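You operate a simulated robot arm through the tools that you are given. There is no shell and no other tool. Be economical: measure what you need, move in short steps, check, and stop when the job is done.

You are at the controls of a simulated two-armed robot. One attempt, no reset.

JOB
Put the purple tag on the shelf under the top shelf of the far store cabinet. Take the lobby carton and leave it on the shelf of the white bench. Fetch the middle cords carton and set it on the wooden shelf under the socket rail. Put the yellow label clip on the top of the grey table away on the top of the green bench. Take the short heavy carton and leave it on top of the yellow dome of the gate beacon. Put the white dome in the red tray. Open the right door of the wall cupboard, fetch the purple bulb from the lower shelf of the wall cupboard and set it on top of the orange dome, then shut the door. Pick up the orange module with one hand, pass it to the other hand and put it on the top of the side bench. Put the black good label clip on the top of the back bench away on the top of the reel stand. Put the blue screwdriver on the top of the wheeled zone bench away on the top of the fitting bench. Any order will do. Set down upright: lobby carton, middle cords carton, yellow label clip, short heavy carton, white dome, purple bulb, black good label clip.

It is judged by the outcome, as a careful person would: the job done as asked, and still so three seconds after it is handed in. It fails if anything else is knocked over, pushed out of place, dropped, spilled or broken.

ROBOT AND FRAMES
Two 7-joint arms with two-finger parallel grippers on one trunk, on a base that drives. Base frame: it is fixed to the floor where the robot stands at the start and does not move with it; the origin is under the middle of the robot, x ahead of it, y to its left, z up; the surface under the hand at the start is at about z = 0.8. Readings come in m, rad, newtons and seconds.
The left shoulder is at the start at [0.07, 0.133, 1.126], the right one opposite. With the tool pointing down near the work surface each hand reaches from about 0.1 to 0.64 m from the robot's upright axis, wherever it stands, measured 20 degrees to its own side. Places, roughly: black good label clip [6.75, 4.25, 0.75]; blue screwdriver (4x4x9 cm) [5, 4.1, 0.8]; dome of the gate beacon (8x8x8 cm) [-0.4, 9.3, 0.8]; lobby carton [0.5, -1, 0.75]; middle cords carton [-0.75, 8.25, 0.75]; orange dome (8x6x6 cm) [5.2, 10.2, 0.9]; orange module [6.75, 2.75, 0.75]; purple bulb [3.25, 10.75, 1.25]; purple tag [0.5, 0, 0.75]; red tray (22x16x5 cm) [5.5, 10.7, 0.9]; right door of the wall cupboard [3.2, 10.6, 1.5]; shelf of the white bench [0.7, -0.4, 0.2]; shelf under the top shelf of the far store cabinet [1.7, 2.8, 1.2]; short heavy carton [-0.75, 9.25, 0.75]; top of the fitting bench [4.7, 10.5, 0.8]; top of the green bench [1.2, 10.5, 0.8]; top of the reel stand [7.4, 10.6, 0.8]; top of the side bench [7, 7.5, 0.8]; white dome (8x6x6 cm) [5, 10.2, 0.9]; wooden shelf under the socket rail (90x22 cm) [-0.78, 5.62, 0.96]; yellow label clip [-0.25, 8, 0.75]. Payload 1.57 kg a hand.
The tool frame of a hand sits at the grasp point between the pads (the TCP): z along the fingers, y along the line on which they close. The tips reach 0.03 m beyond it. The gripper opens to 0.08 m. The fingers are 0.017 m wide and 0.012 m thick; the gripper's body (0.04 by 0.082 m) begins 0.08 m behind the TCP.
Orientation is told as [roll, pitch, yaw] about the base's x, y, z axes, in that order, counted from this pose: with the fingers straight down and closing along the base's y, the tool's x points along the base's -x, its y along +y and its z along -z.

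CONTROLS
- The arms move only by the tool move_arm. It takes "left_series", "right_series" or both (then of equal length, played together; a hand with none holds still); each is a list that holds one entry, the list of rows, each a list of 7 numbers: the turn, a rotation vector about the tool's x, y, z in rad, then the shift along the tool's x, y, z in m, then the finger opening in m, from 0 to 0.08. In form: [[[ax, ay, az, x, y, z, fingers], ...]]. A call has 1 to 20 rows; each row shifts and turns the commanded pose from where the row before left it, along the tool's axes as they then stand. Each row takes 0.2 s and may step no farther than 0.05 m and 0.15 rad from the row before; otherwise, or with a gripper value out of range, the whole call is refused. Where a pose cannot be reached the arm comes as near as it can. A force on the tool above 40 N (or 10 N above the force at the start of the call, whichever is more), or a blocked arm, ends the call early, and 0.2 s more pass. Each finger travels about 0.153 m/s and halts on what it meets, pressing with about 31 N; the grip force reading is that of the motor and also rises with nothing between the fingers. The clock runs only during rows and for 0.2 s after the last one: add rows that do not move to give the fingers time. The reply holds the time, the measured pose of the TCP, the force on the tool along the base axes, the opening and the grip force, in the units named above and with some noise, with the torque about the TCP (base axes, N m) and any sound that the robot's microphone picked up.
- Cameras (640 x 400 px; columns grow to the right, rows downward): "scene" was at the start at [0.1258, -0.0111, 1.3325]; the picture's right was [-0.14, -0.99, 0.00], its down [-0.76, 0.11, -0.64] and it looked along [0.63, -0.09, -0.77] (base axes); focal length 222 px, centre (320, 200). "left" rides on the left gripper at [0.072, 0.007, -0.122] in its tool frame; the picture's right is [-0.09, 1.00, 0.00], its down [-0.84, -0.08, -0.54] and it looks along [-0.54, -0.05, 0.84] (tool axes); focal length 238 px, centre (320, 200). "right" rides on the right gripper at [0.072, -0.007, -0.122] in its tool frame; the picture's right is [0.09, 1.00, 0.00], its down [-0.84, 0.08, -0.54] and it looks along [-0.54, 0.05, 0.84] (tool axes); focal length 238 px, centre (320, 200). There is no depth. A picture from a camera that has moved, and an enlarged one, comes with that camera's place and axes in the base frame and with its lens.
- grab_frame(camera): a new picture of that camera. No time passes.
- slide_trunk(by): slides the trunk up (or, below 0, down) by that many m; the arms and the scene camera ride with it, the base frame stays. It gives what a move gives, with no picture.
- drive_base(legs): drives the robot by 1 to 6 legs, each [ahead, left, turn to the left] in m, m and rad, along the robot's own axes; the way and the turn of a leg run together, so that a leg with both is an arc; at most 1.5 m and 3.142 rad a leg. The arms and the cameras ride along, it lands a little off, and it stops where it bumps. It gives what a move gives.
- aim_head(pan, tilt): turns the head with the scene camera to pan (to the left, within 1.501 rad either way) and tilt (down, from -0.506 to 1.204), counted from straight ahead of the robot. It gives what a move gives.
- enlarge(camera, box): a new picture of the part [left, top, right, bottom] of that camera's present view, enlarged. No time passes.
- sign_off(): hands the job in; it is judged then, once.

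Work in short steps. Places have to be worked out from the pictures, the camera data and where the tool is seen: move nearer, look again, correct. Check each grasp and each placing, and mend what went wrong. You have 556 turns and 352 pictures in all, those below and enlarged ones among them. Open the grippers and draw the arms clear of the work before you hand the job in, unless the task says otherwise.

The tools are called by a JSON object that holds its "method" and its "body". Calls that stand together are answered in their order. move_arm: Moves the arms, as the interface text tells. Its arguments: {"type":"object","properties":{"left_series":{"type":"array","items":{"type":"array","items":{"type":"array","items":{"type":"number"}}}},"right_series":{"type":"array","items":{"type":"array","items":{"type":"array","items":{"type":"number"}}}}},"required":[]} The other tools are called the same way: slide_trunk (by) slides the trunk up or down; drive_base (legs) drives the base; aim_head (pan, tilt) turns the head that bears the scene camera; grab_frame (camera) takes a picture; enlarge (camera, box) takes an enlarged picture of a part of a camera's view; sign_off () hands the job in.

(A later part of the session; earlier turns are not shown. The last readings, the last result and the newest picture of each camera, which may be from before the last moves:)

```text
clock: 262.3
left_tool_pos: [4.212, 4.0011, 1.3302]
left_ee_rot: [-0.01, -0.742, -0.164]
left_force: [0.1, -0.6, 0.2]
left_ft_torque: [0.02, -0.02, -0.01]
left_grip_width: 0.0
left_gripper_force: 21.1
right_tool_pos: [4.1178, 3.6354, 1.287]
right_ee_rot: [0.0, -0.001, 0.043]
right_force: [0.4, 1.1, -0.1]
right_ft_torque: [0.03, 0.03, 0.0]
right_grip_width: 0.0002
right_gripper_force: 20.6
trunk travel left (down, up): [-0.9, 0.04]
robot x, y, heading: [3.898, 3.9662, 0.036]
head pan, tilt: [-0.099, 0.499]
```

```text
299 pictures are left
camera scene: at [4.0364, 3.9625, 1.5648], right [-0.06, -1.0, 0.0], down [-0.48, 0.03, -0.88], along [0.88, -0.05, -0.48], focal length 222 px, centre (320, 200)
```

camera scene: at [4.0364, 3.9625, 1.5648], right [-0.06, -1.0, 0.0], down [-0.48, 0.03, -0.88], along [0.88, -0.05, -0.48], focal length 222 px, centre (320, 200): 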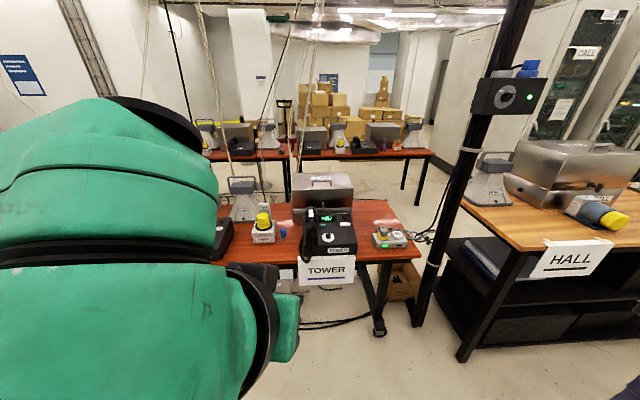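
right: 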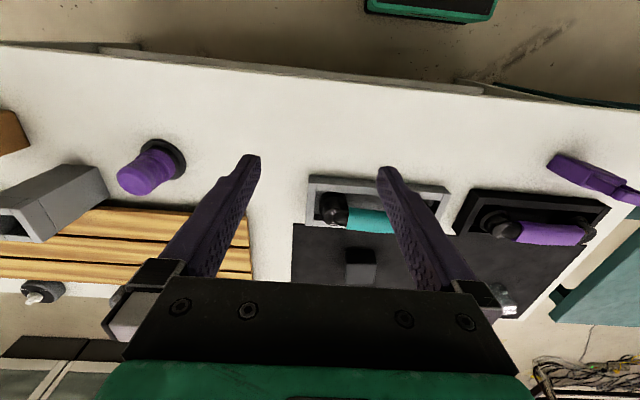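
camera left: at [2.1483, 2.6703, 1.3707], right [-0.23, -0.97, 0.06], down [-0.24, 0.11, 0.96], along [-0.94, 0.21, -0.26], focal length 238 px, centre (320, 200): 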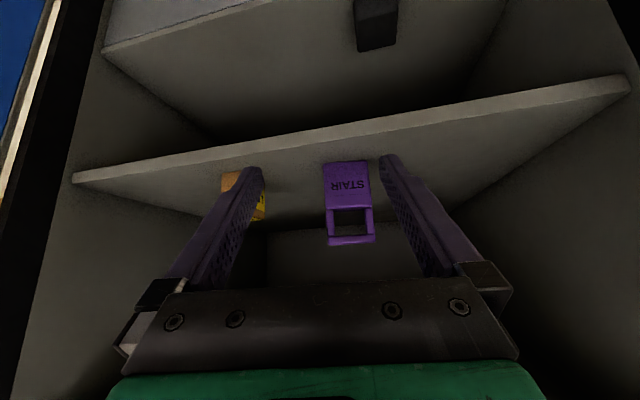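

A small blue item at ≈(5.03, 4.11) on the TOWER/wheeled bench matches the screwdriver's place. I zoom in.

{"method": "enlarge", "body": {"camera": "scene", "box": [210, 170, 440, 310]}}

```text
2.78 times, centred on (325, 240) of scene
camera zoom: at [4.0364, 3.9625, 1.5648], right [-0.06, -1.0, 0.0], down [-0.48, 0.03, -0.88], along [0.88, -0.05, -0.48], focal length 617 px, centre (306, 89)
```

zoom: 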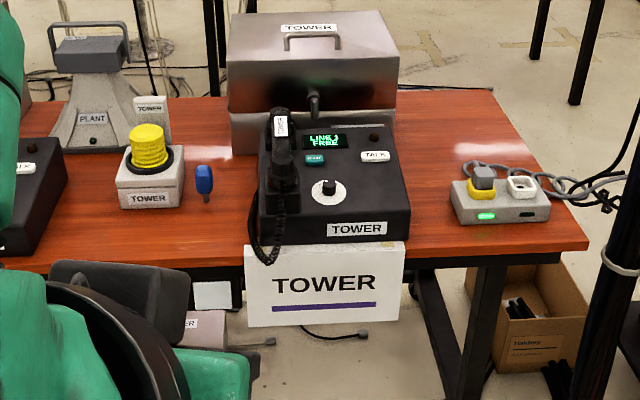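

I lower the trunk 0.2, drive 0.4 m closer, and use the left hand camera to judge whether the screwdriver stands or lies.

{"method": "drive_base", "body": {"legs": [[0.42, 0.03, -0.04]]}}

{"method": "slide_trunk", "body": {"by": -0.2}}

{"method": "grab_frame", "body": {"camera": "left"}}

{"method": "grab_frame", "body": {"camera": "scene"}}

```text
clock: 264.8
left_tool_pos: [4.6284, 4.0242, 1.3306]
left_ee_rot: [-0.007, -0.743, -0.208]
left_force: [0.6, 0.2, -0.1]
left_ft_torque: [0.0, -0.04, 0.0]
left_grip_width: 0.0
left_gripper_force: 20.9
right_tool_pos: [4.5183, 3.664, 1.287]
right_ee_rot: [-0.001, -0.002, 0.0]
right_force: [-0.5, 0.2, 0.0]
right_ft_torque: [0.01, -0.02, 0.0]
right_grip_width: 0.0
right_gripper_force: 21.2
trunk travel left (down, up): [-0.9, 0.04]
robot x, y, heading: [4.3135, 4.0058, 0.005]
head pan, tilt: [-0.099, 0.499]
```

```text
clock: 267.0
left_tool_pos: [4.632, 4.0263, 1.1314]
left_ee_rot: [-0.009, -0.742, -0.206]
left_force: [-0.9, 0.7, 0.6]
left_ft_torque: [0.01, 0.0, 0.0]
left_grip_width: 0.0
left_gripper_force: 21.8
right_tool_pos: [4.5215, 3.6642, 1.0873]
right_ee_rot: [-0.001, -0.001, 0.001]
right_force: [-0.1, 0.1, -0.4]
right_ft_torque: [0.01, -0.01, -0.01]
right_grip_width: 0.0
right_gripper_force: 21.1
trunk travel left (down, up): [-0.7, 0.24]
robot x, y, heading: [4.3134, 4.0, 0.0]
head pan, tilt: [-0.099, 0.499]
```

```text
297 pictures are left
camera left: at [4.4995, 4.0606, 1.1712], right [0.28, 0.96, 0.06], down [0.23, -0.12, 0.97], along [0.93, -0.25, -0.26], focal length 238 px, centre (320, 200)
```

left: 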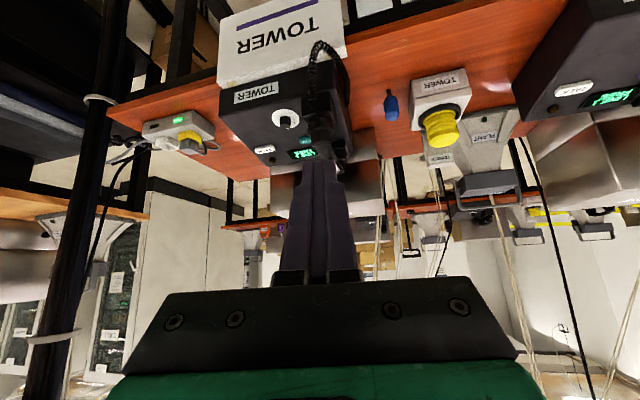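

```text
296 pictures are left
camera scene: at [4.454, 3.9944, 1.3647], right [-0.1, -0.99, 0.0], down [-0.48, 0.05, -0.88], along [0.87, -0.09, -0.48], focal length 222 px, centre (320, 200)
```

scene: 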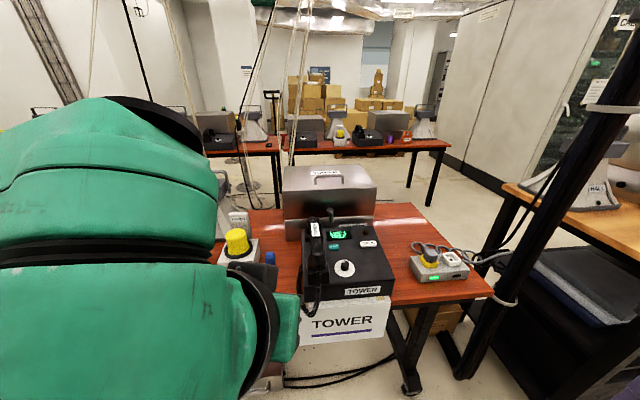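

{"method": "enlarge", "body": {"camera": "left", "box": [340, 60, 480, 148]}}

```text
4.55 times, centred on (410, 104) of left
camera zoom: at [4.4995, 4.0606, 1.1712], right [0.28, 0.96, 0.06], down [0.23, -0.12, 0.97], along [0.93, -0.25, -0.26], focal length 1083 px, centre (-89, 636)
```

zoom: 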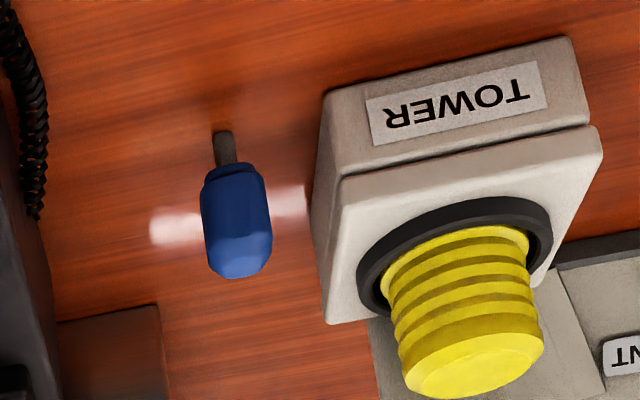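

It stands upright on its shaft at ≈(4.99, 4.105), with the beacon box only 2.5 cm to its left. I'll grasp top-down with the fingers closing along x (yaw +90°): drive a bit closer, straighten the hand and turn it.

{"method": "drive_base", "body": {"legs": [[0.13, 0.03, 0]]}}

{"method": "move_arm", "body": {"left_series": [[[0, 0.148, 0, 0, 0, 0, 0.06], [0, 0.148, 0, 0, 0, 0, 0.06], [0, 0.148, 0, 0, 0, 0, 0.06], [0, 0.148, 0, 0, 0, 0, 0.06], [0, 0.15, 0, 0, 0, 0, 0.06], [0, 0, -0.148, 0, 0, 0, 0.06], [0, 0, -0.148, 0, 0, 0, 0.06], [0, 0, -0.148, 0, 0, 0, 0.06], [0, 0, -0.148, 0, 0, 0, 0.06], [0, 0, -0.148, 0, 0, 0, 0.06], [0, 0, -0.148, 0, 0, 0, 0.06], [0, 0, -0.148, 0, 0, 0, 0.06], [0, 0, -0.148, 0, 0, 0, 0.06], [0, 0, -0.148, 0, 0, 0, 0.06], [0, 0, -0.148, 0, 0, 0, 0.06], [0, 0, -0.148, 0, 0, 0, 0.06], [0, 0, -0.148, 0, 0, 0, 0.06]]]}}

{"method": "grab_frame", "body": {"camera": "left"}}

```text
clock: 268.3
left_tool_pos: [4.757, 4.0556, 1.1307]
left_ee_rot: [-0.008, -0.745, -0.205]
left_force: [0.3, 1.2, -0.6]
left_ft_torque: [-0.03, -0.01, 0.02]
left_grip_width: 0.0002
left_gripper_force: 21.4
right_tool_pos: [4.6459, 3.6927, 1.0874]
right_ee_rot: [0.002, -0.002, 0.002]
right_force: [0.7, -0.2, -0.2]
right_ft_torque: [0.0, -0.02, 0.01]
right_grip_width: 0.0001
right_gripper_force: 21.7
trunk travel left (down, up): [-0.7, 0.24]
robot x, y, heading: [4.4389, 4.0355, -0.003]
head pan, tilt: [-0.099, 0.499]
```

```text
clock: 271.9
left_tool_pos: [4.7563, 4.0551, 1.1297]
left_ee_rot: [0.002, 0.006, 1.567]
left_force: [0.1, -0.1, -0.7]
left_ft_torque: [0.0, 0.0, 0.03]
left_grip_width: 0.0601
left_gripper_force: 0.1
right_tool_pos: [4.6483, 3.6938, 1.0869]
right_ee_rot: [0.001, 0.0, 0.001]
right_force: [-0.3, 0.5, -0.4]
right_ft_torque: [0.06, 0.0, 0.01]
right_grip_width: 0.0001
right_gripper_force: 21.5
trunk travel left (down, up): [-0.7, 0.24]
robot x, y, heading: [4.437, 4.0346, -0.001]
head pan, tilt: [-0.099, 0.499]
```

```text
294 pictures are left
camera left: at [4.7504, 3.9835, 1.2525], right [-1.0, 0.1, 0.0], down [0.08, 0.84, 0.54], along [0.05, 0.53, -0.84], focal length 238 px, centre (320, 200)
```

left: 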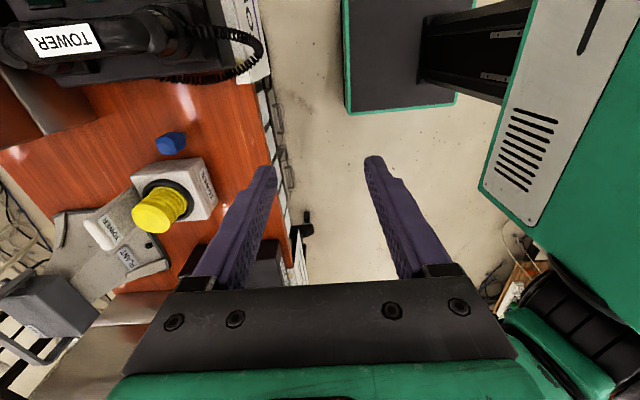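

{"method": "enlarge", "body": {"camera": "left", "box": [110, 100, 250, 188]}}

```text
4.55 times, centred on (180, 144) of left
camera zoom: at [4.7504, 3.9835, 1.2525], right [-1.0, 0.1, 0.0], down [0.08, 0.84, 0.54], along [0.05, 0.53, -0.84], focal length 1083 px, centre (956, 454)
```

zoom: 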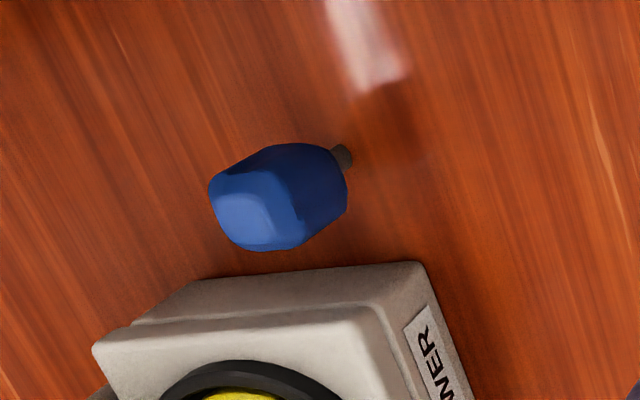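

Confirmed standing. I move the hand over (5.0, 4.095) and partway down, then look again.

{"method": "move_arm", "body": {"left_series": [[[0, 0, 0, -0.008, -0.0485, 0, 0.076], [0, 0, 0, -0.008, -0.0485, 0, 0.076], [0, 0, 0, -0.008, -0.0485, 0, 0.076], [0, 0, 0, -0.008, -0.0485, 0, 0.076], [0, 0, 0, -0.008, -0.0485, 0, 0.076], [0, 0, 0, 0, 0, 0.04, 0.076], [0, 0, 0, 0, 0, 0.04, 0.076], [0, 0, 0, 0, 0, 0.0, 0.076]]]}}

{"method": "grab_frame", "body": {"camera": "left"}}

```text
clock: 273.7
left_tool_pos: [4.9901, 4.0962, 1.0413]
left_ee_rot: [0.001, 0.006, 1.563]
left_force: [0.5, -0.1, 0.3]
left_ft_torque: [0.04, -0.03, 0.01]
left_grip_width: 0.0761
left_gripper_force: 0.1
left hand out of reach, approached as far as the arm can: row 5
right_tool_pos: [4.646, 3.6923, 1.0872]
right_ee_rot: [0.002, 0.0, 0.0]
right_force: [-0.3, -0.2, 0.3]
right_ft_torque: [0.01, -0.04, 0.0]
right_grip_width: 0.0002
right_gripper_force: 21.3
trunk travel left (down, up): [-0.7, 0.24]
robot x, y, heading: [4.4393, 4.0331, 0.004]
head pan, tilt: [-0.099, 0.499]
```

```text
292 pictures are left
camera left: at [4.9818, 4.0251, 1.1637], right [-1.0, 0.1, 0.0], down [0.08, 0.84, 0.54], along [0.05, 0.54, -0.84], focal length 238 px, centre (320, 200)
```

left: 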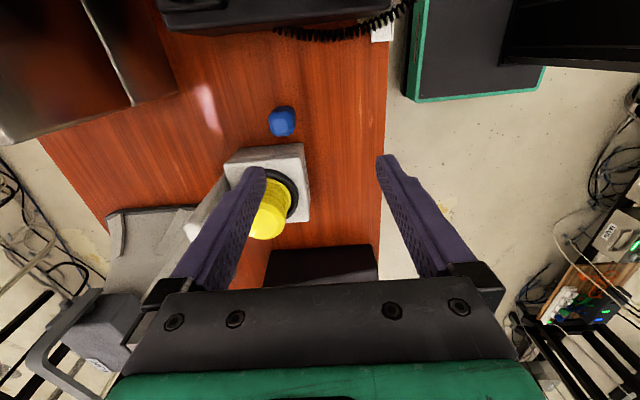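

Triangulating several rays, the table is at z≈0.765 and the screwdriver at ≈(5.037, 4.10), top ≈0.855. I drive 5 cm closer and lower to check.

{"method": "drive_base", "body": {"legs": [[0.05, 0, 0]]}}

{"method": "move_arm", "body": {"left_series": [[[0, 0, 0, 0, 0, 0.04, 0.076], [0, 0, 0, 0, 0, 0.03, 0.076], [0, 0, 0, 0, 0, 0, 0.076]]]}}

{"method": "grab_frame", "body": {"camera": "left"}}

```text
clock: 274.6
left_tool_pos: [5.0354, 4.0974, 1.0447]
left_ee_rot: [-0.001, 0.005, 1.564]
left_force: [-0.3, -1.0, 0.4]
left_ft_torque: [-0.03, -0.06, 0.02]
left_grip_width: 0.076
left_gripper_force: 0.1
right_tool_pos: [4.693, 3.6939, 1.0888]
right_ee_rot: [0.0, -0.005, 0.003]
right_force: [-1.2, -0.5, -0.3]
right_ft_torque: [-0.01, -0.03, 0.02]
right_grip_width: 0.0
right_gripper_force: 21.0
trunk travel left (down, up): [-0.7, 0.24]
robot x, y, heading: [4.4876, 4.0348, -0.004]
head pan, tilt: [-0.099, 0.499]
```

```text
clock: 275.4
left_tool_pos: [5.0387, 4.0968, 0.9725]
left_ee_rot: [0.001, 0.004, 1.567]
left_force: [0.5, 0.3, -0.4]
left_ft_torque: [0.0, 0.03, 0.03]
left_grip_width: 0.0762
left_gripper_force: 0.1
right_tool_pos: [4.6965, 3.6935, 1.0861]
right_ee_rot: [0.002, 0.0, 0.001]
right_force: [0.6, -0.8, 0.5]
right_ft_torque: [0.01, -0.01, 0.01]
right_grip_width: 0.0
right_gripper_force: 21.0
trunk travel left (down, up): [-0.7, 0.24]
robot x, y, heading: [4.4882, 4.0323, -0.001]
head pan, tilt: [-0.099, 0.499]
```

```text
291 pictures are left
camera left: at [5.0312, 4.0258, 1.0946], right [-1.0, 0.1, 0.0], down [0.08, 0.84, 0.54], along [0.05, 0.53, -0.84], focal length 238 px, centre (320, 200)
```

left: 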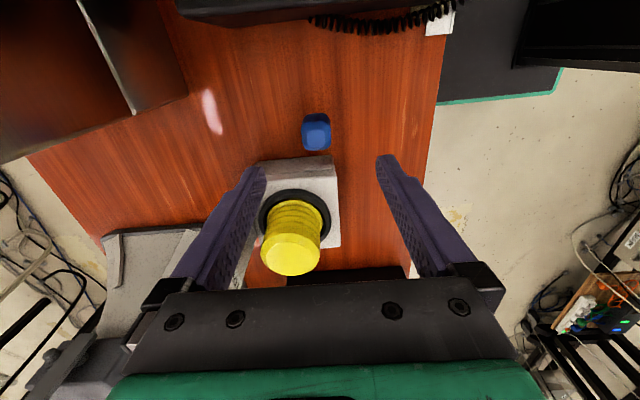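

Aligned within a few mm. I descend to z≈0.825 and close on the handle.

{"method": "move_arm", "body": {"left_series": [[[0, 0, 0, 0, -0.002, 0.049, 0.076], [0, 0, 0, 0, 0, 0.049, 0.076], [0, 0, 0, 0, 0, 0.047, 0.076], [0, 0, 0, 0, 0, 0, 0.02], [0, 0, 0, 0, 0, 0, 0.02], [0, 0, 0, 0, 0, 0, 0.02]]]}}

{"method": "grab_frame", "body": {"camera": "left"}}

```text
clock: 276.8
left_tool_pos: [5.0399, 4.0948, 0.8287]
left_ee_rot: [0.001, 0.005, 1.566]
left_force: [0.3, 0.5, 0.5]
left_ft_torque: [-0.01, -0.01, -0.05]
left_grip_width: 0.0333
left_gripper_force: 30.8
right_tool_pos: [4.698, 3.693, 1.0868]
right_ee_rot: [0.001, 0.001, 0.002]
right_force: [0.1, -0.3, 0.0]
right_ft_torque: [-0.01, 0.02, 0.01]
right_grip_width: 0.0
right_gripper_force: 21.1
trunk travel left (down, up): [-0.7, 0.24]
robot x, y, heading: [4.4917, 4.0325, 0.0]
head pan, tilt: [-0.099, 0.499]
```

```text
290 pictures are left
camera left: at [5.0321, 4.0242, 0.9503], right [-1.0, 0.1, 0.0], down [0.08, 0.84, 0.54], along [0.05, 0.53, -0.84], focal length 238 px, centre (320, 200)
```

left: 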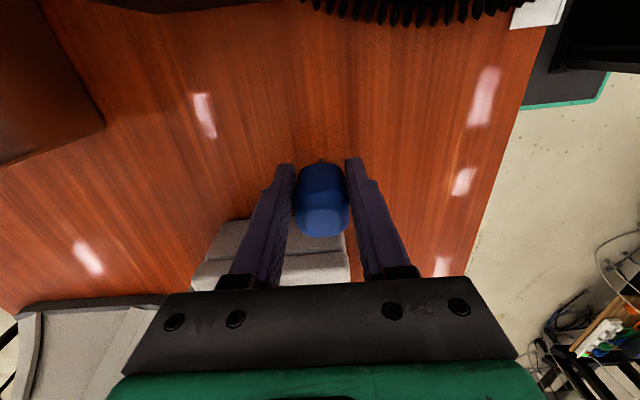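

Gripped at 0.033. I lift it clear, back out and look north-east for a way to the back row.

{"method": "move_arm", "body": {"left_series": [[[0, 0, 0, 0, 0, -0.045, 0.02], [0, 0, 0, 0, 0, -0.045, 0.02], [0, 0, 0, 0, 0, -0.045, 0.02], [0, 0, 0, 0, 0, -0.045, 0.02], [0, 0, 0, 0, 0, -0.045, 0.02], [0, 0, 0, 0, 0, -0.03, 0.02]]]}}

{"method": "drive_base", "body": {"legs": [[-0.4, 0, 0], [0, 1.2, 0]]}}

{"method": "aim_head", "body": {"pan": 0.3, "tilt": 0.3}}

{"method": "grab_frame", "body": {"camera": "scene"}}

```text
clock: 278.2
left_tool_pos: [5.0399, 4.097, 1.0833]
left_ee_rot: [0.0, 0.005, 1.563]
left_force: [-0.2, 0.2, -1.0]
left_ft_torque: [0.02, 0.02, -0.01]
left_grip_width: 0.0333
left_gripper_force: 30.9
right_tool_pos: [4.6969, 3.6924, 1.087]
right_ee_rot: [0.002, 0.001, 0.001]
right_force: [0.2, 0.5, 0.5]
right_ft_torque: [0.01, -0.01, 0.02]
right_grip_width: 0.0
right_gripper_force: 21.3
trunk travel left (down, up): [-0.7, 0.24]
robot x, y, heading: [4.4878, 4.0356, 0.001]
head pan, tilt: [-0.099, 0.499]
```

```text
clock: 286.2
left_tool_pos: [4.6329, 5.2878, 1.0824]
left_ee_rot: [0.001, 0.003, 1.591]
left_force: [0.2, 0.5, -0.7]
left_ft_torque: [0.0, -0.01, 0.0]
left_grip_width: 0.0334
left_gripper_force: 30.7
right_tool_pos: [4.2987, 4.8751, 1.0875]
right_ee_rot: [0.001, 0.001, 0.027]
right_force: [0.3, 0.2, -0.4]
right_ft_torque: [-0.01, 0.03, 0.02]
right_grip_width: 0.0001
right_gripper_force: 21.3
trunk travel left (down, up): [-0.7, 0.24]
robot x, y, heading: [4.0809, 5.2096, 0.028]
head pan, tilt: [-0.099, 0.499]
```

```text
clock: 287.1
left_tool_pos: [4.6329, 5.2877, 1.0821]
left_ee_rot: [0.0, 0.006, 1.591]
left_force: [-0.1, -0.4, -0.3]
left_ft_torque: [-0.02, 0.01, 0.0]
left_grip_width: 0.0335
left_gripper_force: 30.8
right_tool_pos: [4.2981, 4.8753, 1.0866]
right_ee_rot: [0.0, -0.002, 0.025]
right_force: [0.3, 0.5, -0.6]
right_ft_torque: [0.02, 0.01, 0.0]
right_grip_width: 0.0
right_gripper_force: 21.4
trunk travel left (down, up): [-0.7, 0.24]
robot x, y, heading: [4.0854, 5.2074, 0.022]
head pan, tilt: [0.3, 0.3]
```

```text
289 pictures are left
camera scene: at [4.2212, 5.2396, 1.383], right [0.32, -0.95, 0.0], down [-0.28, -0.09, -0.96], along [0.91, 0.3, -0.3], focal length 222 px, centre (320, 200)
```

scene: 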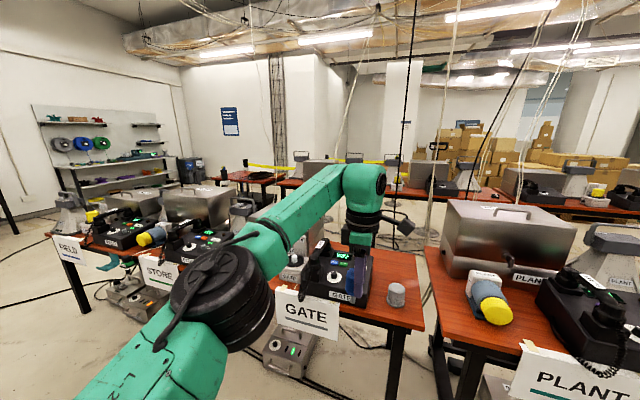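

The row ends with FIELD at y≈7.05. I strafe on to y≈7.7 and look east.

{"method": "drive_base", "body": {"legs": [[-0.03, 1.4, -0.025], [0, 1.1, 0]]}}

{"method": "aim_head", "body": {"pan": -0.3, "tilt": 0.3}}

{"method": "grab_frame", "body": {"camera": "scene"}}

{"method": "aim_head", "body": {"pan": 0.9, "tilt": 0.25}}

{"method": "grab_frame", "body": {"camera": "scene"}}

```text
clock: 299.0
left_tool_pos: [4.6296, 7.6896, 1.0821]
left_ee_rot: [0.002, 0.006, 1.557]
left_force: [-0.2, 0.7, 0.2]
left_ft_torque: [-0.03, -0.03, 0.0]
left_grip_width: 0.0334
left_gripper_force: 31.4
right_tool_pos: [4.2838, 7.2887, 1.0863]
right_ee_rot: [0.0, -0.001, -0.005]
right_force: [-0.5, 0.1, -0.1]
right_ft_torque: [0.02, 0.0, 0.02]
right_grip_width: 0.0
right_gripper_force: 21.0
trunk travel left (down, up): [-0.7, 0.24]
robot x, y, heading: [4.0767, 7.6282, -0.01]
head pan, tilt: [0.3, 0.3]
```

```text
clock: 300.0
left_tool_pos: [4.6294, 7.6904, 1.0826]
left_ee_rot: [0.001, 0.005, 1.558]
left_force: [-0.1, 0.9, -0.5]
left_ft_torque: [0.0, -0.02, 0.02]
left_grip_width: 0.0335
left_gripper_force: 30.9
right_tool_pos: [4.2834, 7.2869, 1.086]
right_ee_rot: [0.0, 0.0, -0.005]
right_force: [0.1, 0.1, -0.9]
right_ft_torque: [-0.02, -0.02, 0.0]
right_grip_width: 0.0
right_gripper_force: 21.4
trunk travel left (down, up): [-0.7, 0.24]
robot x, y, heading: [4.0765, 7.6296, -0.005]
head pan, tilt: [-0.3, 0.3]
```

```text
288 pictures are left
camera scene: at [4.217, 7.6001, 1.3831], right [-0.3, -0.95, 0.0], down [-0.28, 0.09, -0.96], along [0.91, -0.29, -0.3], focal length 222 px, centre (320, 200)
```

scene: 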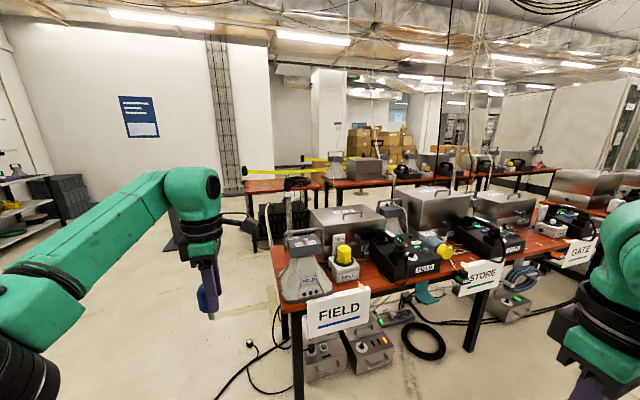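

```text
clock: 301.4
left_tool_pos: [4.6299, 7.6886, 1.0817]
left_ee_rot: [0.002, 0.005, 1.557]
left_force: [-0.8, -0.3, -0.1]
left_ft_torque: [0.04, -0.01, 0.02]
left_grip_width: 0.0332
left_gripper_force: 31.2
right_tool_pos: [4.2823, 7.2872, 1.0868]
right_ee_rot: [0.0, 0.0, -0.004]
right_force: [-0.7, 0.9, 0.5]
right_ft_torque: [0.02, -0.01, 0.0]
right_grip_width: 0.0
right_gripper_force: 21.6
trunk travel left (down, up): [-0.7, 0.24]
robot x, y, heading: [4.0802, 7.6284, -0.006]
head pan, tilt: [0.901, 0.25]
```

```text
287 pictures are left
camera scene: at [4.1866, 7.701, 1.3878], right [0.78, -0.63, 0.0], down [-0.16, -0.19, -0.97], along [0.61, 0.75, -0.25], focal length 222 px, centre (320, 200)
```

scene: 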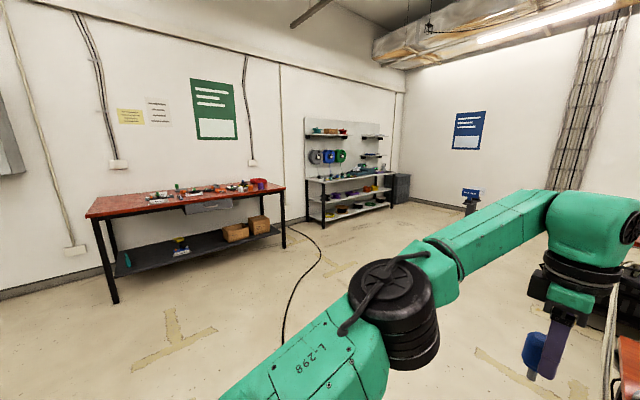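

The fitting bench (red top) is on the north wall, x≈3.8–5.6. I go there now: turn to face +y and approach.

{"method": "drive_base", "body": {"legs": [[0, 0, 1.58], [1.4, -0.3, 0], [0.3, -0.3, 0]]}}

{"method": "aim_head", "body": {"pan": -0.3, "tilt": 0.55}}

{"method": "grab_frame", "body": {"camera": "scene"}}

```text
clock: 314.4
left_tool_pos: [4.5849, 9.8616, 1.0827]
left_ee_rot: [0.001, 0.007, 3.143]
left_force: [-1.3, 0.0, -0.7]
left_ft_torque: [-0.02, 0.01, -0.01]
left_grip_width: 0.0336
left_gripper_force: 31.2
right_tool_pos: [4.9907, 9.5198, 1.0868]
right_ee_rot: [0.0, -0.001, 1.578]
right_force: [-0.5, 0.0, -0.3]
right_ft_torque: [0.03, 0.01, 0.01]
right_grip_width: 0.0
right_gripper_force: 21.0
trunk travel left (down, up): [-0.7, 0.24]
robot x, y, heading: [4.6573, 9.3114, 1.575]
head pan, tilt: [0.901, 0.25]
```

```text
clock: 315.8
left_tool_pos: [4.5868, 9.8619, 1.0825]
left_ee_rot: [0.001, 0.004, 3.14]
left_force: [0.2, 0.4, -0.1]
left_ft_torque: [0.0, -0.03, 0.02]
left_grip_width: 0.0332
left_gripper_force: 30.9
right_tool_pos: [4.9911, 9.5205, 1.0873]
right_ee_rot: [0.001, -0.001, 1.578]
right_force: [-0.5, -1.3, -0.6]
right_ft_torque: [0.01, -0.02, 0.01]
right_grip_width: 0.0
right_gripper_force: 20.8
trunk travel left (down, up): [-0.7, 0.24]
robot x, y, heading: [4.6547, 9.3095, 1.572]
head pan, tilt: [-0.3, 0.55]
```

```text
286 pictures are left
camera scene: at [4.6795, 9.447, 1.3601], right [0.96, -0.29, 0.0], down [-0.15, -0.5, -0.85], along [0.25, 0.82, -0.52], focal length 222 px, centre (320, 200)
```

scene: 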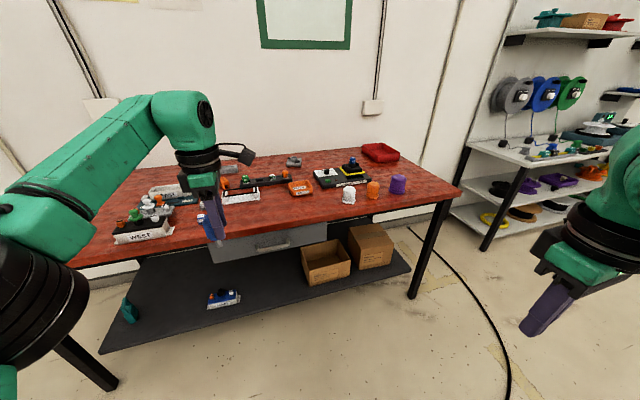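

{"method": "enlarge", "body": {"camera": "scene", "box": [100, 130, 460, 280]}}

```text
1.78 times, centred on (280, 205) of scene
camera zoom: at [4.6795, 9.447, 1.3601], right [0.96, -0.29, 0.0], down [-0.15, -0.5, -0.85], along [0.25, 0.82, -0.52], focal length 394 px, centre (391, 191)
```

zoom: 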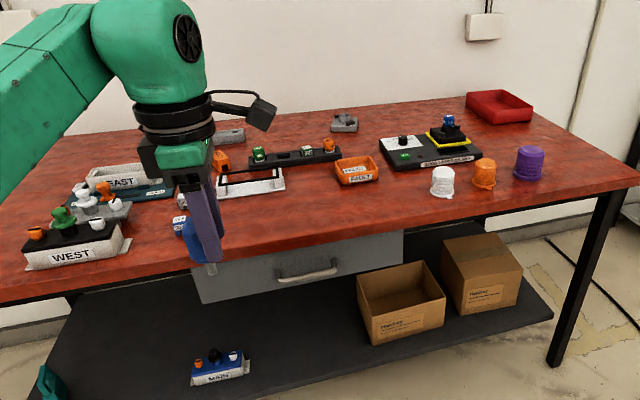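

Free area on the bench front at ≈(4.76, 10.2). I drive to bring the screwdriver over it.

{"method": "drive_base", "body": {"legs": [[0.34, -0.175, 0]]}}

{"method": "grab_frame", "body": {"camera": "left"}}

{"method": "aim_head", "body": {"pan": 0.0, "tilt": 0.8}}

{"method": "grab_frame", "body": {"camera": "scene"}}

```text
clock: 318.2
left_tool_pos: [4.7635, 10.1965, 1.0822]
left_ee_rot: [0.0, 0.006, 3.136]
left_force: [0.0, -0.1, -0.8]
left_ft_torque: [-0.01, -0.03, -0.01]
left_grip_width: 0.0331
left_gripper_force: 30.9
right_tool_pos: [5.1673, 9.852, 1.0864]
right_ee_rot: [0.0, -0.001, 1.575]
right_force: [-0.6, 0.3, 0.4]
right_ft_torque: [-0.03, 0.03, 0.0]
right_grip_width: 0.0
right_gripper_force: 21.0
trunk travel left (down, up): [-0.7, 0.24]
robot x, y, heading: [4.8318, 9.6438, 1.572]
head pan, tilt: [-0.3, 0.55]
```

```text
284 pictures are left
camera left: at [4.8335, 10.1888, 1.2052], right [-0.1, -1.0, 0.0], down [-0.84, 0.08, 0.54], along [-0.53, 0.05, -0.84], focal length 238 px, centre (320, 200)
```

left: 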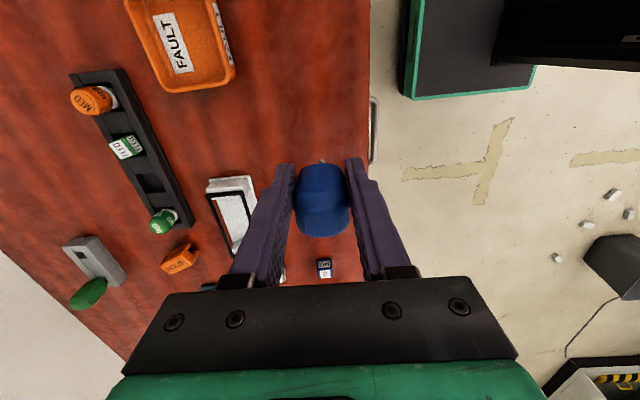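

```text
clock: 319.0
left_tool_pos: [4.7636, 10.1974, 1.0824]
left_ee_rot: [0.002, 0.006, 3.135]
left_force: [0.5, 0.2, 0.1]
left_ft_torque: [0.0, 0.0, 0.0]
left_grip_width: 0.0333
left_gripper_force: 31.2
right_tool_pos: [5.1677, 9.8537, 1.0877]
right_ee_rot: [0.0, 0.001, 1.573]
right_force: [-0.7, 0.2, 0.3]
right_ft_torque: [0.01, -0.01, -0.02]
right_grip_width: 0.0
right_gripper_force: 21.0
trunk travel left (down, up): [-0.7, 0.24]
robot x, y, heading: [4.8278, 9.6462, 1.57]
head pan, tilt: [0.0, 0.799]
```

```text
283 pictures are left
camera scene: at [4.8284, 9.7767, 1.3387], right [1.0, 0.0, 0.0], down [0.0, -0.72, -0.7], along [0.0, 0.7, -0.72], focal length 222 px, centre (320, 200)
```

scene: 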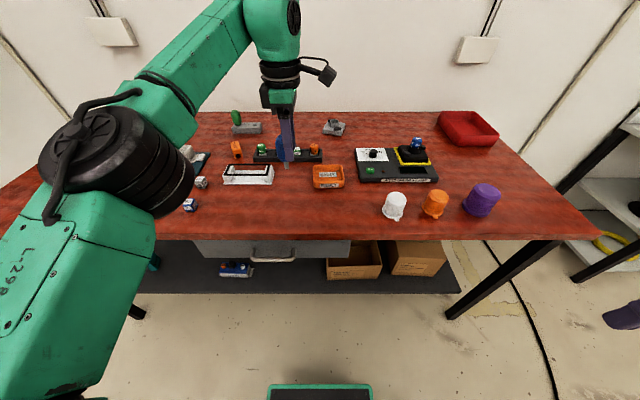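

The spot is clear. I lower: first 0.19 m, then fine steps until contact.

{"method": "move_arm", "body": {"left_series": [[[0, 0, 0, 0, 0, 0.045, 0.02], [0, 0, 0, 0, 0, 0.045, 0.02], [0, 0, 0, 0, 0, 0.045, 0.02], [0, 0, 0, 0, 0, 0.03, 0.02], [0, 0, 0, 0, 0, 0.005, 0.02], [0, 0, 0, 0, 0, 0.005, 0.02], [0, 0, 0, 0, 0, 0.005, 0.02], [0, 0, 0, 0, 0, 0.004, 0.02], [0, 0, 0, 0, 0, 0.004, 0.02], [0, 0, 0, 0, 0, 0.004, 0.02], [0, 0, 0, 0, 0, 0.004, 0.02], [0, 0, 0, 0, 0, 0.004, 0.02]]]}}

{"method": "enlarge", "body": {"camera": "scene", "box": [200, 100, 400, 240]}}

```text
clock: 321.3
left_tool_pos: [4.765, 10.1969, 0.8959]
left_ee_rot: [-0.009, 0.013, 3.134]
left_force: [0.6, -8.4, 19.8]
left_ft_torque: [-0.4, 0.25, 0.11]
left_grip_width: 0.0334
left_gripper_force: 31.1
right_tool_pos: [5.1683, 9.849, 1.088]
right_ee_rot: [0.0, -0.003, 1.571]
right_force: [0.2, 0.2, -0.3]
right_ft_torque: [0.0, -0.02, -0.01]
right_grip_width: 0.0001
right_gripper_force: 21.2
trunk travel left (down, up): [-0.7, 0.24]
robot x, y, heading: [4.8317, 9.6434, 1.57]
head pan, tilt: [0.0, 0.799]
stopped in row 11 (left hand): the force on the tool passed its limit at 42 N (the readings are from after the stop); the commanded pose is now the measured one
```

```text
2.86 times, centred on (300, 170) of scene
camera zoom: at [4.828, 9.7723, 1.3389], right [1.0, 0.0, 0.0], down [0.0, -0.71, -0.7], along [0.0, 0.7, -0.71], focal length 633 px, centre (377, 286)
```

zoom: 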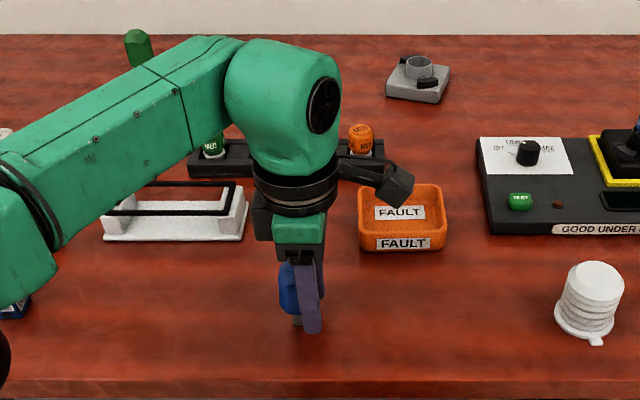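

Contact (bench top ≈0.832). I relieve by ~3 mm, open gently and rise.

{"method": "move_arm", "body": {"left_series": [[[0, 0, 0, 0, 0, -0.002, 0.02], [0, 0, 0, 0, 0, 0, 0.02], [0, 0, 0, 0, 0, 0, 0.05], [0, 0, 0, 0, 0, 0, 0.075], [0, 0, 0, 0, 0, 0, 0.075], [0, 0, 0, 0, 0, -0.02, 0.075], [0, 0, 0, 0, 0, -0.03, 0.075], [0, 0, 0, 0, 0, -0.045, 0.075], [0, 0, 0, 0, 0, -0.045, 0.075], [0, 0, 0, 0, 0, -0.045, 0.075]]]}}

{"method": "grab_frame", "body": {"camera": "left"}}

```text
clock: 323.5
left_tool_pos: [4.7644, 10.1932, 1.082]
left_ee_rot: [-0.007, 0.01, 3.134]
left_force: [-0.4, -0.6, -0.5]
left_ft_torque: [0.0, -0.02, 0.02]
left_grip_width: 0.0748
left_gripper_force: 0.0
right_tool_pos: [5.1673, 9.8518, 1.0868]
right_ee_rot: [0.004, -0.001, 1.573]
right_force: [-0.7, 0.8, 0.0]
right_ft_torque: [0.04, 0.01, -0.01]
right_grip_width: 0.0
right_gripper_force: 21.2
trunk travel left (down, up): [-0.7, 0.24]
robot x, y, heading: [4.8281, 9.6464, 1.568]
head pan, tilt: [0.0, 0.799]
```

```text
281 pictures are left
camera left: at [4.8334, 10.1857, 1.2037], right [-0.1, -1.0, -0.01], down [-0.84, 0.08, 0.53], along [-0.53, 0.06, -0.84], focal length 238 px, centre (320, 200)
```

left: 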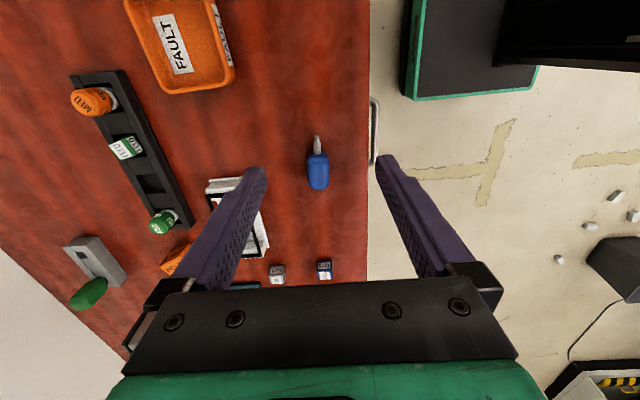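

The screwdriver stands. Now the white dome at ≈(5.045, 10.207): I move the right hand over it, opened, closing along x.

{"method": "move_arm", "body": {"right_series": [[[0, 0, 0, -0.0444, 0.0152, 0, 0.08], [0, 0, 0, -0.0444, 0.0152, 0, 0.08], [0, 0, 0, -0.0444, 0.0152, 0, 0.08], [0, 0, 0, -0.0444, 0.0152, 0, 0.08], [0, 0, 0, -0.0444, 0.0152, 0, 0.08], [0, 0, 0, -0.0444, 0.0152, 0, 0.08], [0, 0, 0, -0.0444, 0.0152, 0, 0.08], [0, 0, 0, -0.0444, 0.0152, 0, 0.08], [0, 0, 0, 0, 0, 0, 0.08]]]}}

{"method": "grab_frame", "body": {"camera": "right"}}

{"method": "enlarge", "body": {"camera": "scene", "box": [300, 90, 640, 260]}}

```text
clock: 325.5
left_tool_pos: [4.7633, 10.1937, 1.081]
left_ee_rot: [-0.007, 0.01, 3.135]
left_force: [-0.5, -0.1, 0.3]
left_ft_torque: [0.02, -0.02, 0.03]
left_grip_width: 0.0749
left_gripper_force: 0.0
right_tool_pos: [5.0476, 10.1924, 1.0851]
right_ee_rot: [-0.001, -0.003, 1.57]
right_force: [-0.4, -0.1, -1.1]
right_ft_torque: [0.04, -0.04, -0.03]
right_grip_width: 0.0801
right_gripper_force: 0.0
right hand out of reach, approached as far as the arm can: row 8
trunk travel left (down, up): [-0.7, 0.24]
robot x, y, heading: [4.8297, 9.645, 1.574]
head pan, tilt: [0.0, 0.799]
```

```text
280 pictures are left
camera right: at [5.0561, 10.1197, 1.2077], right [-1.0, -0.09, 0.0], down [-0.08, 0.83, 0.54], along [-0.05, 0.54, -0.84], focal length 238 px, centre (320, 200)
```

right: 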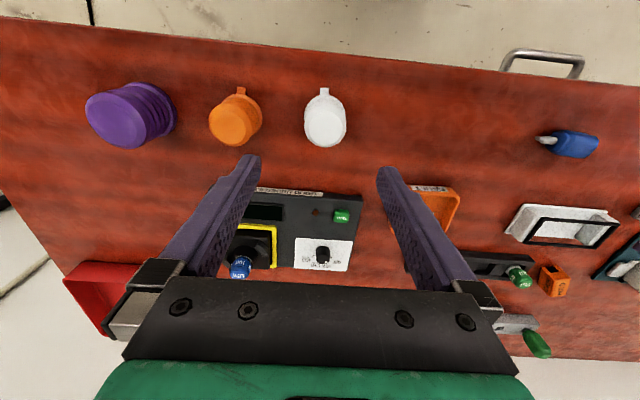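

```text
1.88 times, centred on (470, 175) of scene
camera zoom: at [4.8279, 9.7739, 1.339], right [1.0, 0.0, 0.0], down [0.0, -0.72, -0.7], along [0.0, 0.7, -0.72], focal length 417 px, centre (38, 247)
```

zoom: 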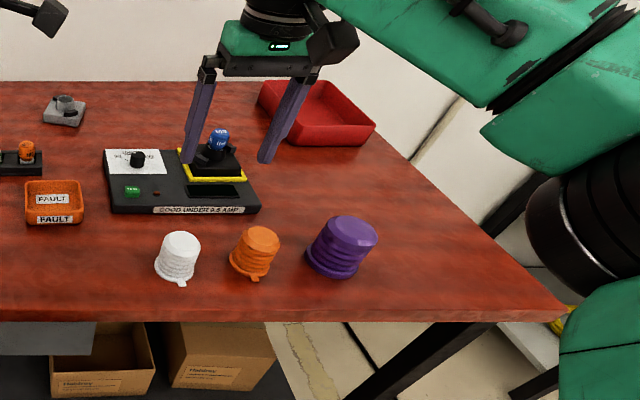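

Dome top center is at (5.0425, 10.20). I correct and descend to z≈0.88, then close.

{"method": "move_arm", "body": {"right_series": [[[0, 0, 0, -0.008, 0.005, 0.04, 0.08], [0, 0, 0, 0, 0, 0.045, 0.08], [0, 0, 0, 0, 0, 0.04, 0.08], [0, 0, 0, 0, 0, 0, 0.08]]]}}

{"method": "grab_frame", "body": {"camera": "right"}}

```text
clock: 326.5
left_tool_pos: [4.7614, 10.1958, 1.0809]
left_ee_rot: [-0.005, 0.011, 3.134]
left_force: [0.0, 1.0, 0.7]
left_ft_torque: [0.01, 0.03, 0.02]
left_grip_width: 0.075
left_gripper_force: 0.1
right_tool_pos: [5.0439, 10.2028, 0.9578]
right_ee_rot: [0.001, -0.002, 1.573]
right_force: [-0.4, 0.6, -0.3]
right_ft_torque: [0.01, -0.01, -0.03]
right_grip_width: 0.0804
right_gripper_force: 0.2
trunk travel left (down, up): [-0.7, 0.24]
robot x, y, heading: [4.8264, 9.6428, 1.572]
head pan, tilt: [0.0, 0.799]
```

```text
278 pictures are left
camera right: at [5.051, 10.1312, 1.0809], right [-1.0, -0.09, 0.0], down [-0.08, 0.84, 0.54], along [-0.05, 0.54, -0.84], focal length 238 px, centre (320, 200)
```

right: 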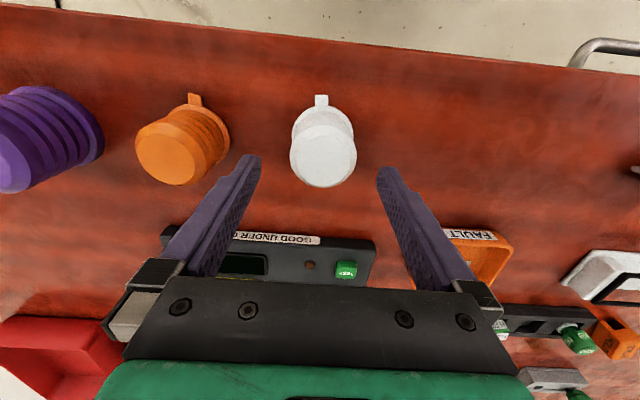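

{"method": "move_arm", "body": {"right_series": [[[0, 0, 0, 0, 0.001, 0.04, 0.08], [0, 0, 0, 0, 0, 0.035, 0.08], [0, 0, 0, 0, 0, 0, 0.03], [0, 0, 0, 0, 0, 0, 0.03], [0, 0, 0, 0, 0, 0, 0.03]]]}}

{"method": "grab_frame", "body": {"camera": "right"}}

```text
clock: 327.7
left_tool_pos: [4.7621, 10.1955, 1.0797]
left_ee_rot: [-0.006, 0.01, 3.135]
left_force: [-0.2, -0.8, -0.6]
left_ft_torque: [0.0, -0.02, -0.01]
left_grip_width: 0.0752
left_gripper_force: 0.0
right_tool_pos: [5.0497, 10.1876, 0.8892]
right_ee_rot: [0.0, 0.0, 1.573]
right_force: [0.3, 0.5, -0.9]
right_ft_torque: [0.01, 0.0, 0.03]
right_grip_width: 0.03
right_gripper_force: 0.2
right hand out of reach, approached as far as the arm can: row 1, 2
trunk travel left (down, up): [-0.7, 0.24]
robot x, y, heading: [4.8277, 9.6449, 1.572]
head pan, tilt: [0.0, 0.799]
```

```text
277 pictures are left
camera right: at [5.0564, 10.1165, 1.0117], right [-1.0, -0.09, 0.0], down [-0.08, 0.84, 0.54], along [-0.05, 0.54, -0.84], focal length 238 px, centre (320, 200)
```

right: 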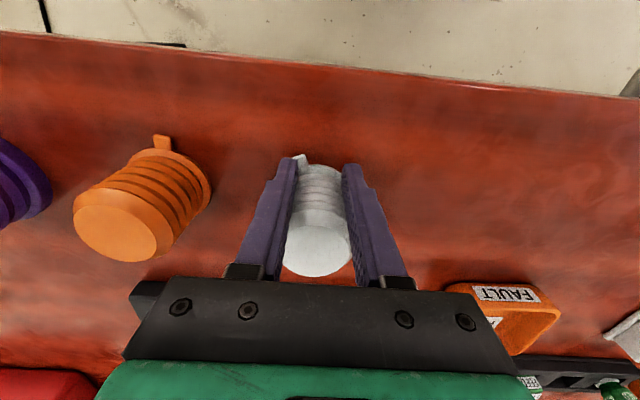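

The hand fell short (reach limit) and nudged the dome slightly back. I open, rise, drive 8 cm closer and retry.

{"method": "move_arm", "body": {"right_series": [[[0, 0, 0, 0, 0, 0, 0.08], [0, 0, 0, 0, 0, 0, 0.08], [0, 0, 0, 0.0, 0, -0.045, 0.08], [0, 0, 0, 0, 0, -0.045, 0.08], [0, 0, 0, 0, 0, 0, 0.08]]]}}

{"method": "drive_base", "body": {"legs": [[0.08, 0, 0]]}}

{"method": "grab_frame", "body": {"camera": "right"}}

```text
clock: 328.9
left_tool_pos: [4.7617, 10.1953, 1.0804]
left_ee_rot: [-0.005, 0.008, 3.134]
left_force: [0.9, -0.7, 0.5]
left_ft_torque: [0.02, -0.02, 0.01]
left_grip_width: 0.0752
left_gripper_force: 0.0
right_tool_pos: [5.0481, 10.1876, 0.9799]
right_ee_rot: [0.001, 0.003, 1.574]
right_force: [0.2, 0.2, 0.1]
right_ft_torque: [-0.01, 0.06, 0.03]
right_grip_width: 0.0799
right_gripper_force: 0.0
trunk travel left (down, up): [-0.7, 0.24]
robot x, y, heading: [4.8302, 9.6422, 1.574]
head pan, tilt: [0.0, 0.799]
```

```text
clock: 329.9
left_tool_pos: [4.7624, 10.271, 1.0811]
left_ee_rot: [-0.007, 0.01, 3.134]
left_force: [0.1, 0.0, 0.2]
left_ft_torque: [0.02, 0.02, -0.03]
left_grip_width: 0.0749
left_gripper_force: 0.0
right_tool_pos: [5.0471, 10.2628, 0.9817]
right_ee_rot: [-0.002, -0.001, 1.571]
right_force: [-0.2, -0.1, 0.2]
right_ft_torque: [0.03, 0.02, -0.01]
right_grip_width: 0.08
right_gripper_force: 0.2
trunk travel left (down, up): [-0.7, 0.24]
robot x, y, heading: [4.8285, 9.7198, 1.569]
head pan, tilt: [0.0, 0.799]
```

```text
276 pictures are left
camera right: at [5.0552, 10.1907, 1.103], right [-1.0, -0.09, 0.0], down [-0.08, 0.84, 0.54], along [-0.05, 0.54, -0.84], focal length 238 px, centre (320, 200)
```

right: 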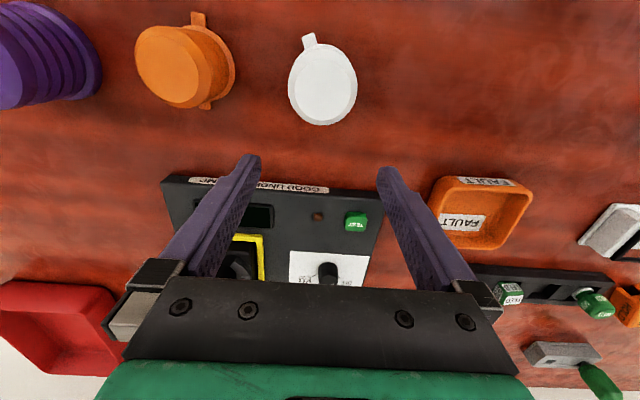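

Dome now at ≈(5.050, 10.219), still upright. I move above it and descend.

{"method": "move_arm", "body": {"right_series": [[[0, 0, 0, 0.044, -0.0035, 0, 0.08], [0, 0, 0, 0, 0, 0.035, 0.08], [0, 0, 0, 0, 0, 0.035, 0.08], [0, 0, 0, 0, 0, 0.03, 0.08], [0, 0, 0, 0, 0, 0, 0.03], [0, 0, 0, 0, 0, 0, 0.03], [0, 0, 0, 0, 0, 0, 0.03]]]}}

{"method": "grab_frame", "body": {"camera": "right"}}

```text
clock: 331.6
left_tool_pos: [4.7624, 10.2708, 1.0808]
left_ee_rot: [-0.007, 0.011, 3.133]
left_force: [-0.2, -0.6, 1.0]
left_ft_torque: [0.02, 0.01, 0.0]
left_grip_width: 0.0751
left_gripper_force: 0.1
right_tool_pos: [5.0542, 10.2212, 0.8802]
right_ee_rot: [0.0, -0.005, 1.571]
right_force: [2.4, 2.7, 11.7]
right_ft_torque: [0.04, -0.1, -0.12]
right_grip_width: 0.0584
right_gripper_force: 30.2
trunk travel left (down, up): [-0.7, 0.24]
robot x, y, heading: [4.8259, 9.7225, 1.566]
head pan, tilt: [0.0, 0.799]
```

```text
275 pictures are left
camera right: at [5.0609, 10.1484, 1.0023], right [-1.0, -0.09, 0.0], down [-0.08, 0.83, 0.54], along [-0.05, 0.54, -0.84], focal length 238 px, centre (320, 200)
```

right: 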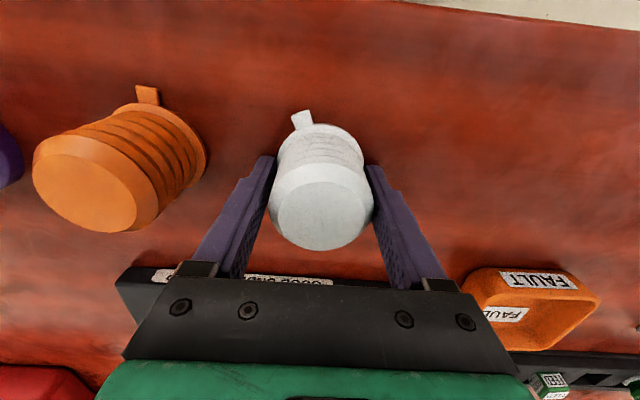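

Gripped at 0.058. I lift, back off, and look at the right end of the bench.

{"method": "move_arm", "body": {"right_series": [[[0, 0, 0, 0, 0, -0.045, 0.03], [0, 0, 0, 0, 0, -0.045, 0.03], [0, 0, 0, 0, 0, -0.045, 0.03], [0, 0, 0, 0, 0, -0.045, 0.03], [0, 0, 0, 0, 0, 0, 0.03]]]}}

{"method": "drive_base", "body": {"legs": [[-0.6, 0, 0], [0, -0.9, 0]]}}

{"method": "aim_head", "body": {"pan": -0.1, "tilt": 0.5}}

{"method": "grab_frame", "body": {"camera": "scene"}}

```text
clock: 332.8
left_tool_pos: [4.7626, 10.2734, 1.0798]
left_ee_rot: [-0.006, 0.008, 3.132]
left_force: [0.3, 0.4, -0.3]
left_ft_torque: [0.01, 0.01, -0.02]
left_grip_width: 0.0749
left_gripper_force: 0.0
right_tool_pos: [5.0507, 10.2201, 1.0586]
right_ee_rot: [0.0, 0.0, 1.573]
right_force: [1.4, -0.1, -0.2]
right_ft_torque: [0.04, -0.01, 0.0]
right_grip_width: 0.0588
right_gripper_force: 30.8
trunk travel left (down, up): [-0.7, 0.24]
robot x, y, heading: [4.8304, 9.7202, 1.568]
head pan, tilt: [0.0, 0.799]
```

```text
clock: 340.6
left_tool_pos: [5.6718, 9.6821, 1.0797]
left_ee_rot: [-0.005, 0.009, -3.122]
left_force: [-0.2, -1.6, -0.5]
left_ft_torque: [0.01, 0.04, 0.01]
left_grip_width: 0.0748
left_gripper_force: 0.0
right_tool_pos: [5.9608, 9.6368, 1.0585]
right_ee_rot: [0.0, -0.001, 1.6]
right_force: [0.2, -0.1, -0.6]
right_ft_torque: [-0.02, 0.03, 0.05]
right_grip_width: 0.0584
right_gripper_force: 30.8
trunk travel left (down, up): [-0.7, 0.24]
robot x, y, heading: [5.7532, 9.1358, 1.592]
head pan, tilt: [0.0, 0.799]
```

```text
clock: 341.4
left_tool_pos: [5.6726, 9.6829, 1.0807]
left_ee_rot: [-0.006, 0.01, -3.122]
left_force: [-0.8, -0.2, 0.0]
left_ft_torque: [0.02, -0.01, 0.0]
left_grip_width: 0.0749
left_gripper_force: 0.1
right_tool_pos: [5.9625, 9.638, 1.0572]
right_ee_rot: [0.001, 0.0, 1.598]
right_force: [-0.5, -0.6, -0.5]
right_ft_torque: [0.0, 0.01, -0.02]
right_grip_width: 0.0589
right_gripper_force: 30.9
trunk travel left (down, up): [-0.7, 0.24]
robot x, y, heading: [5.7529, 9.1335, 1.591]
head pan, tilt: [-0.099, 0.499]
```

```text
274 pictures are left
camera scene: at [5.7576, 9.2753, 1.3646], right [1.0, -0.07, 0.0], down [-0.04, -0.48, -0.88], along [0.06, 0.88, -0.48], focal length 222 px, centre (320, 200)
```

scene: 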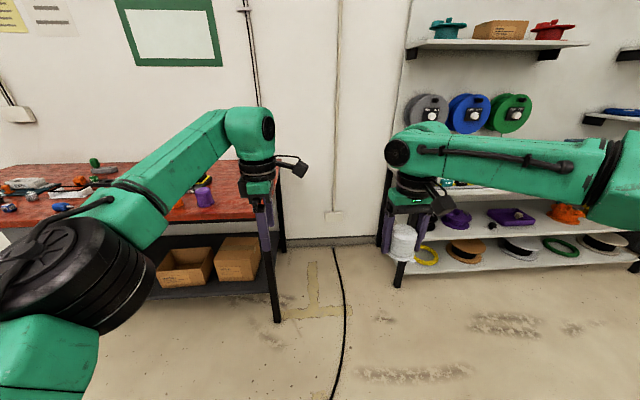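

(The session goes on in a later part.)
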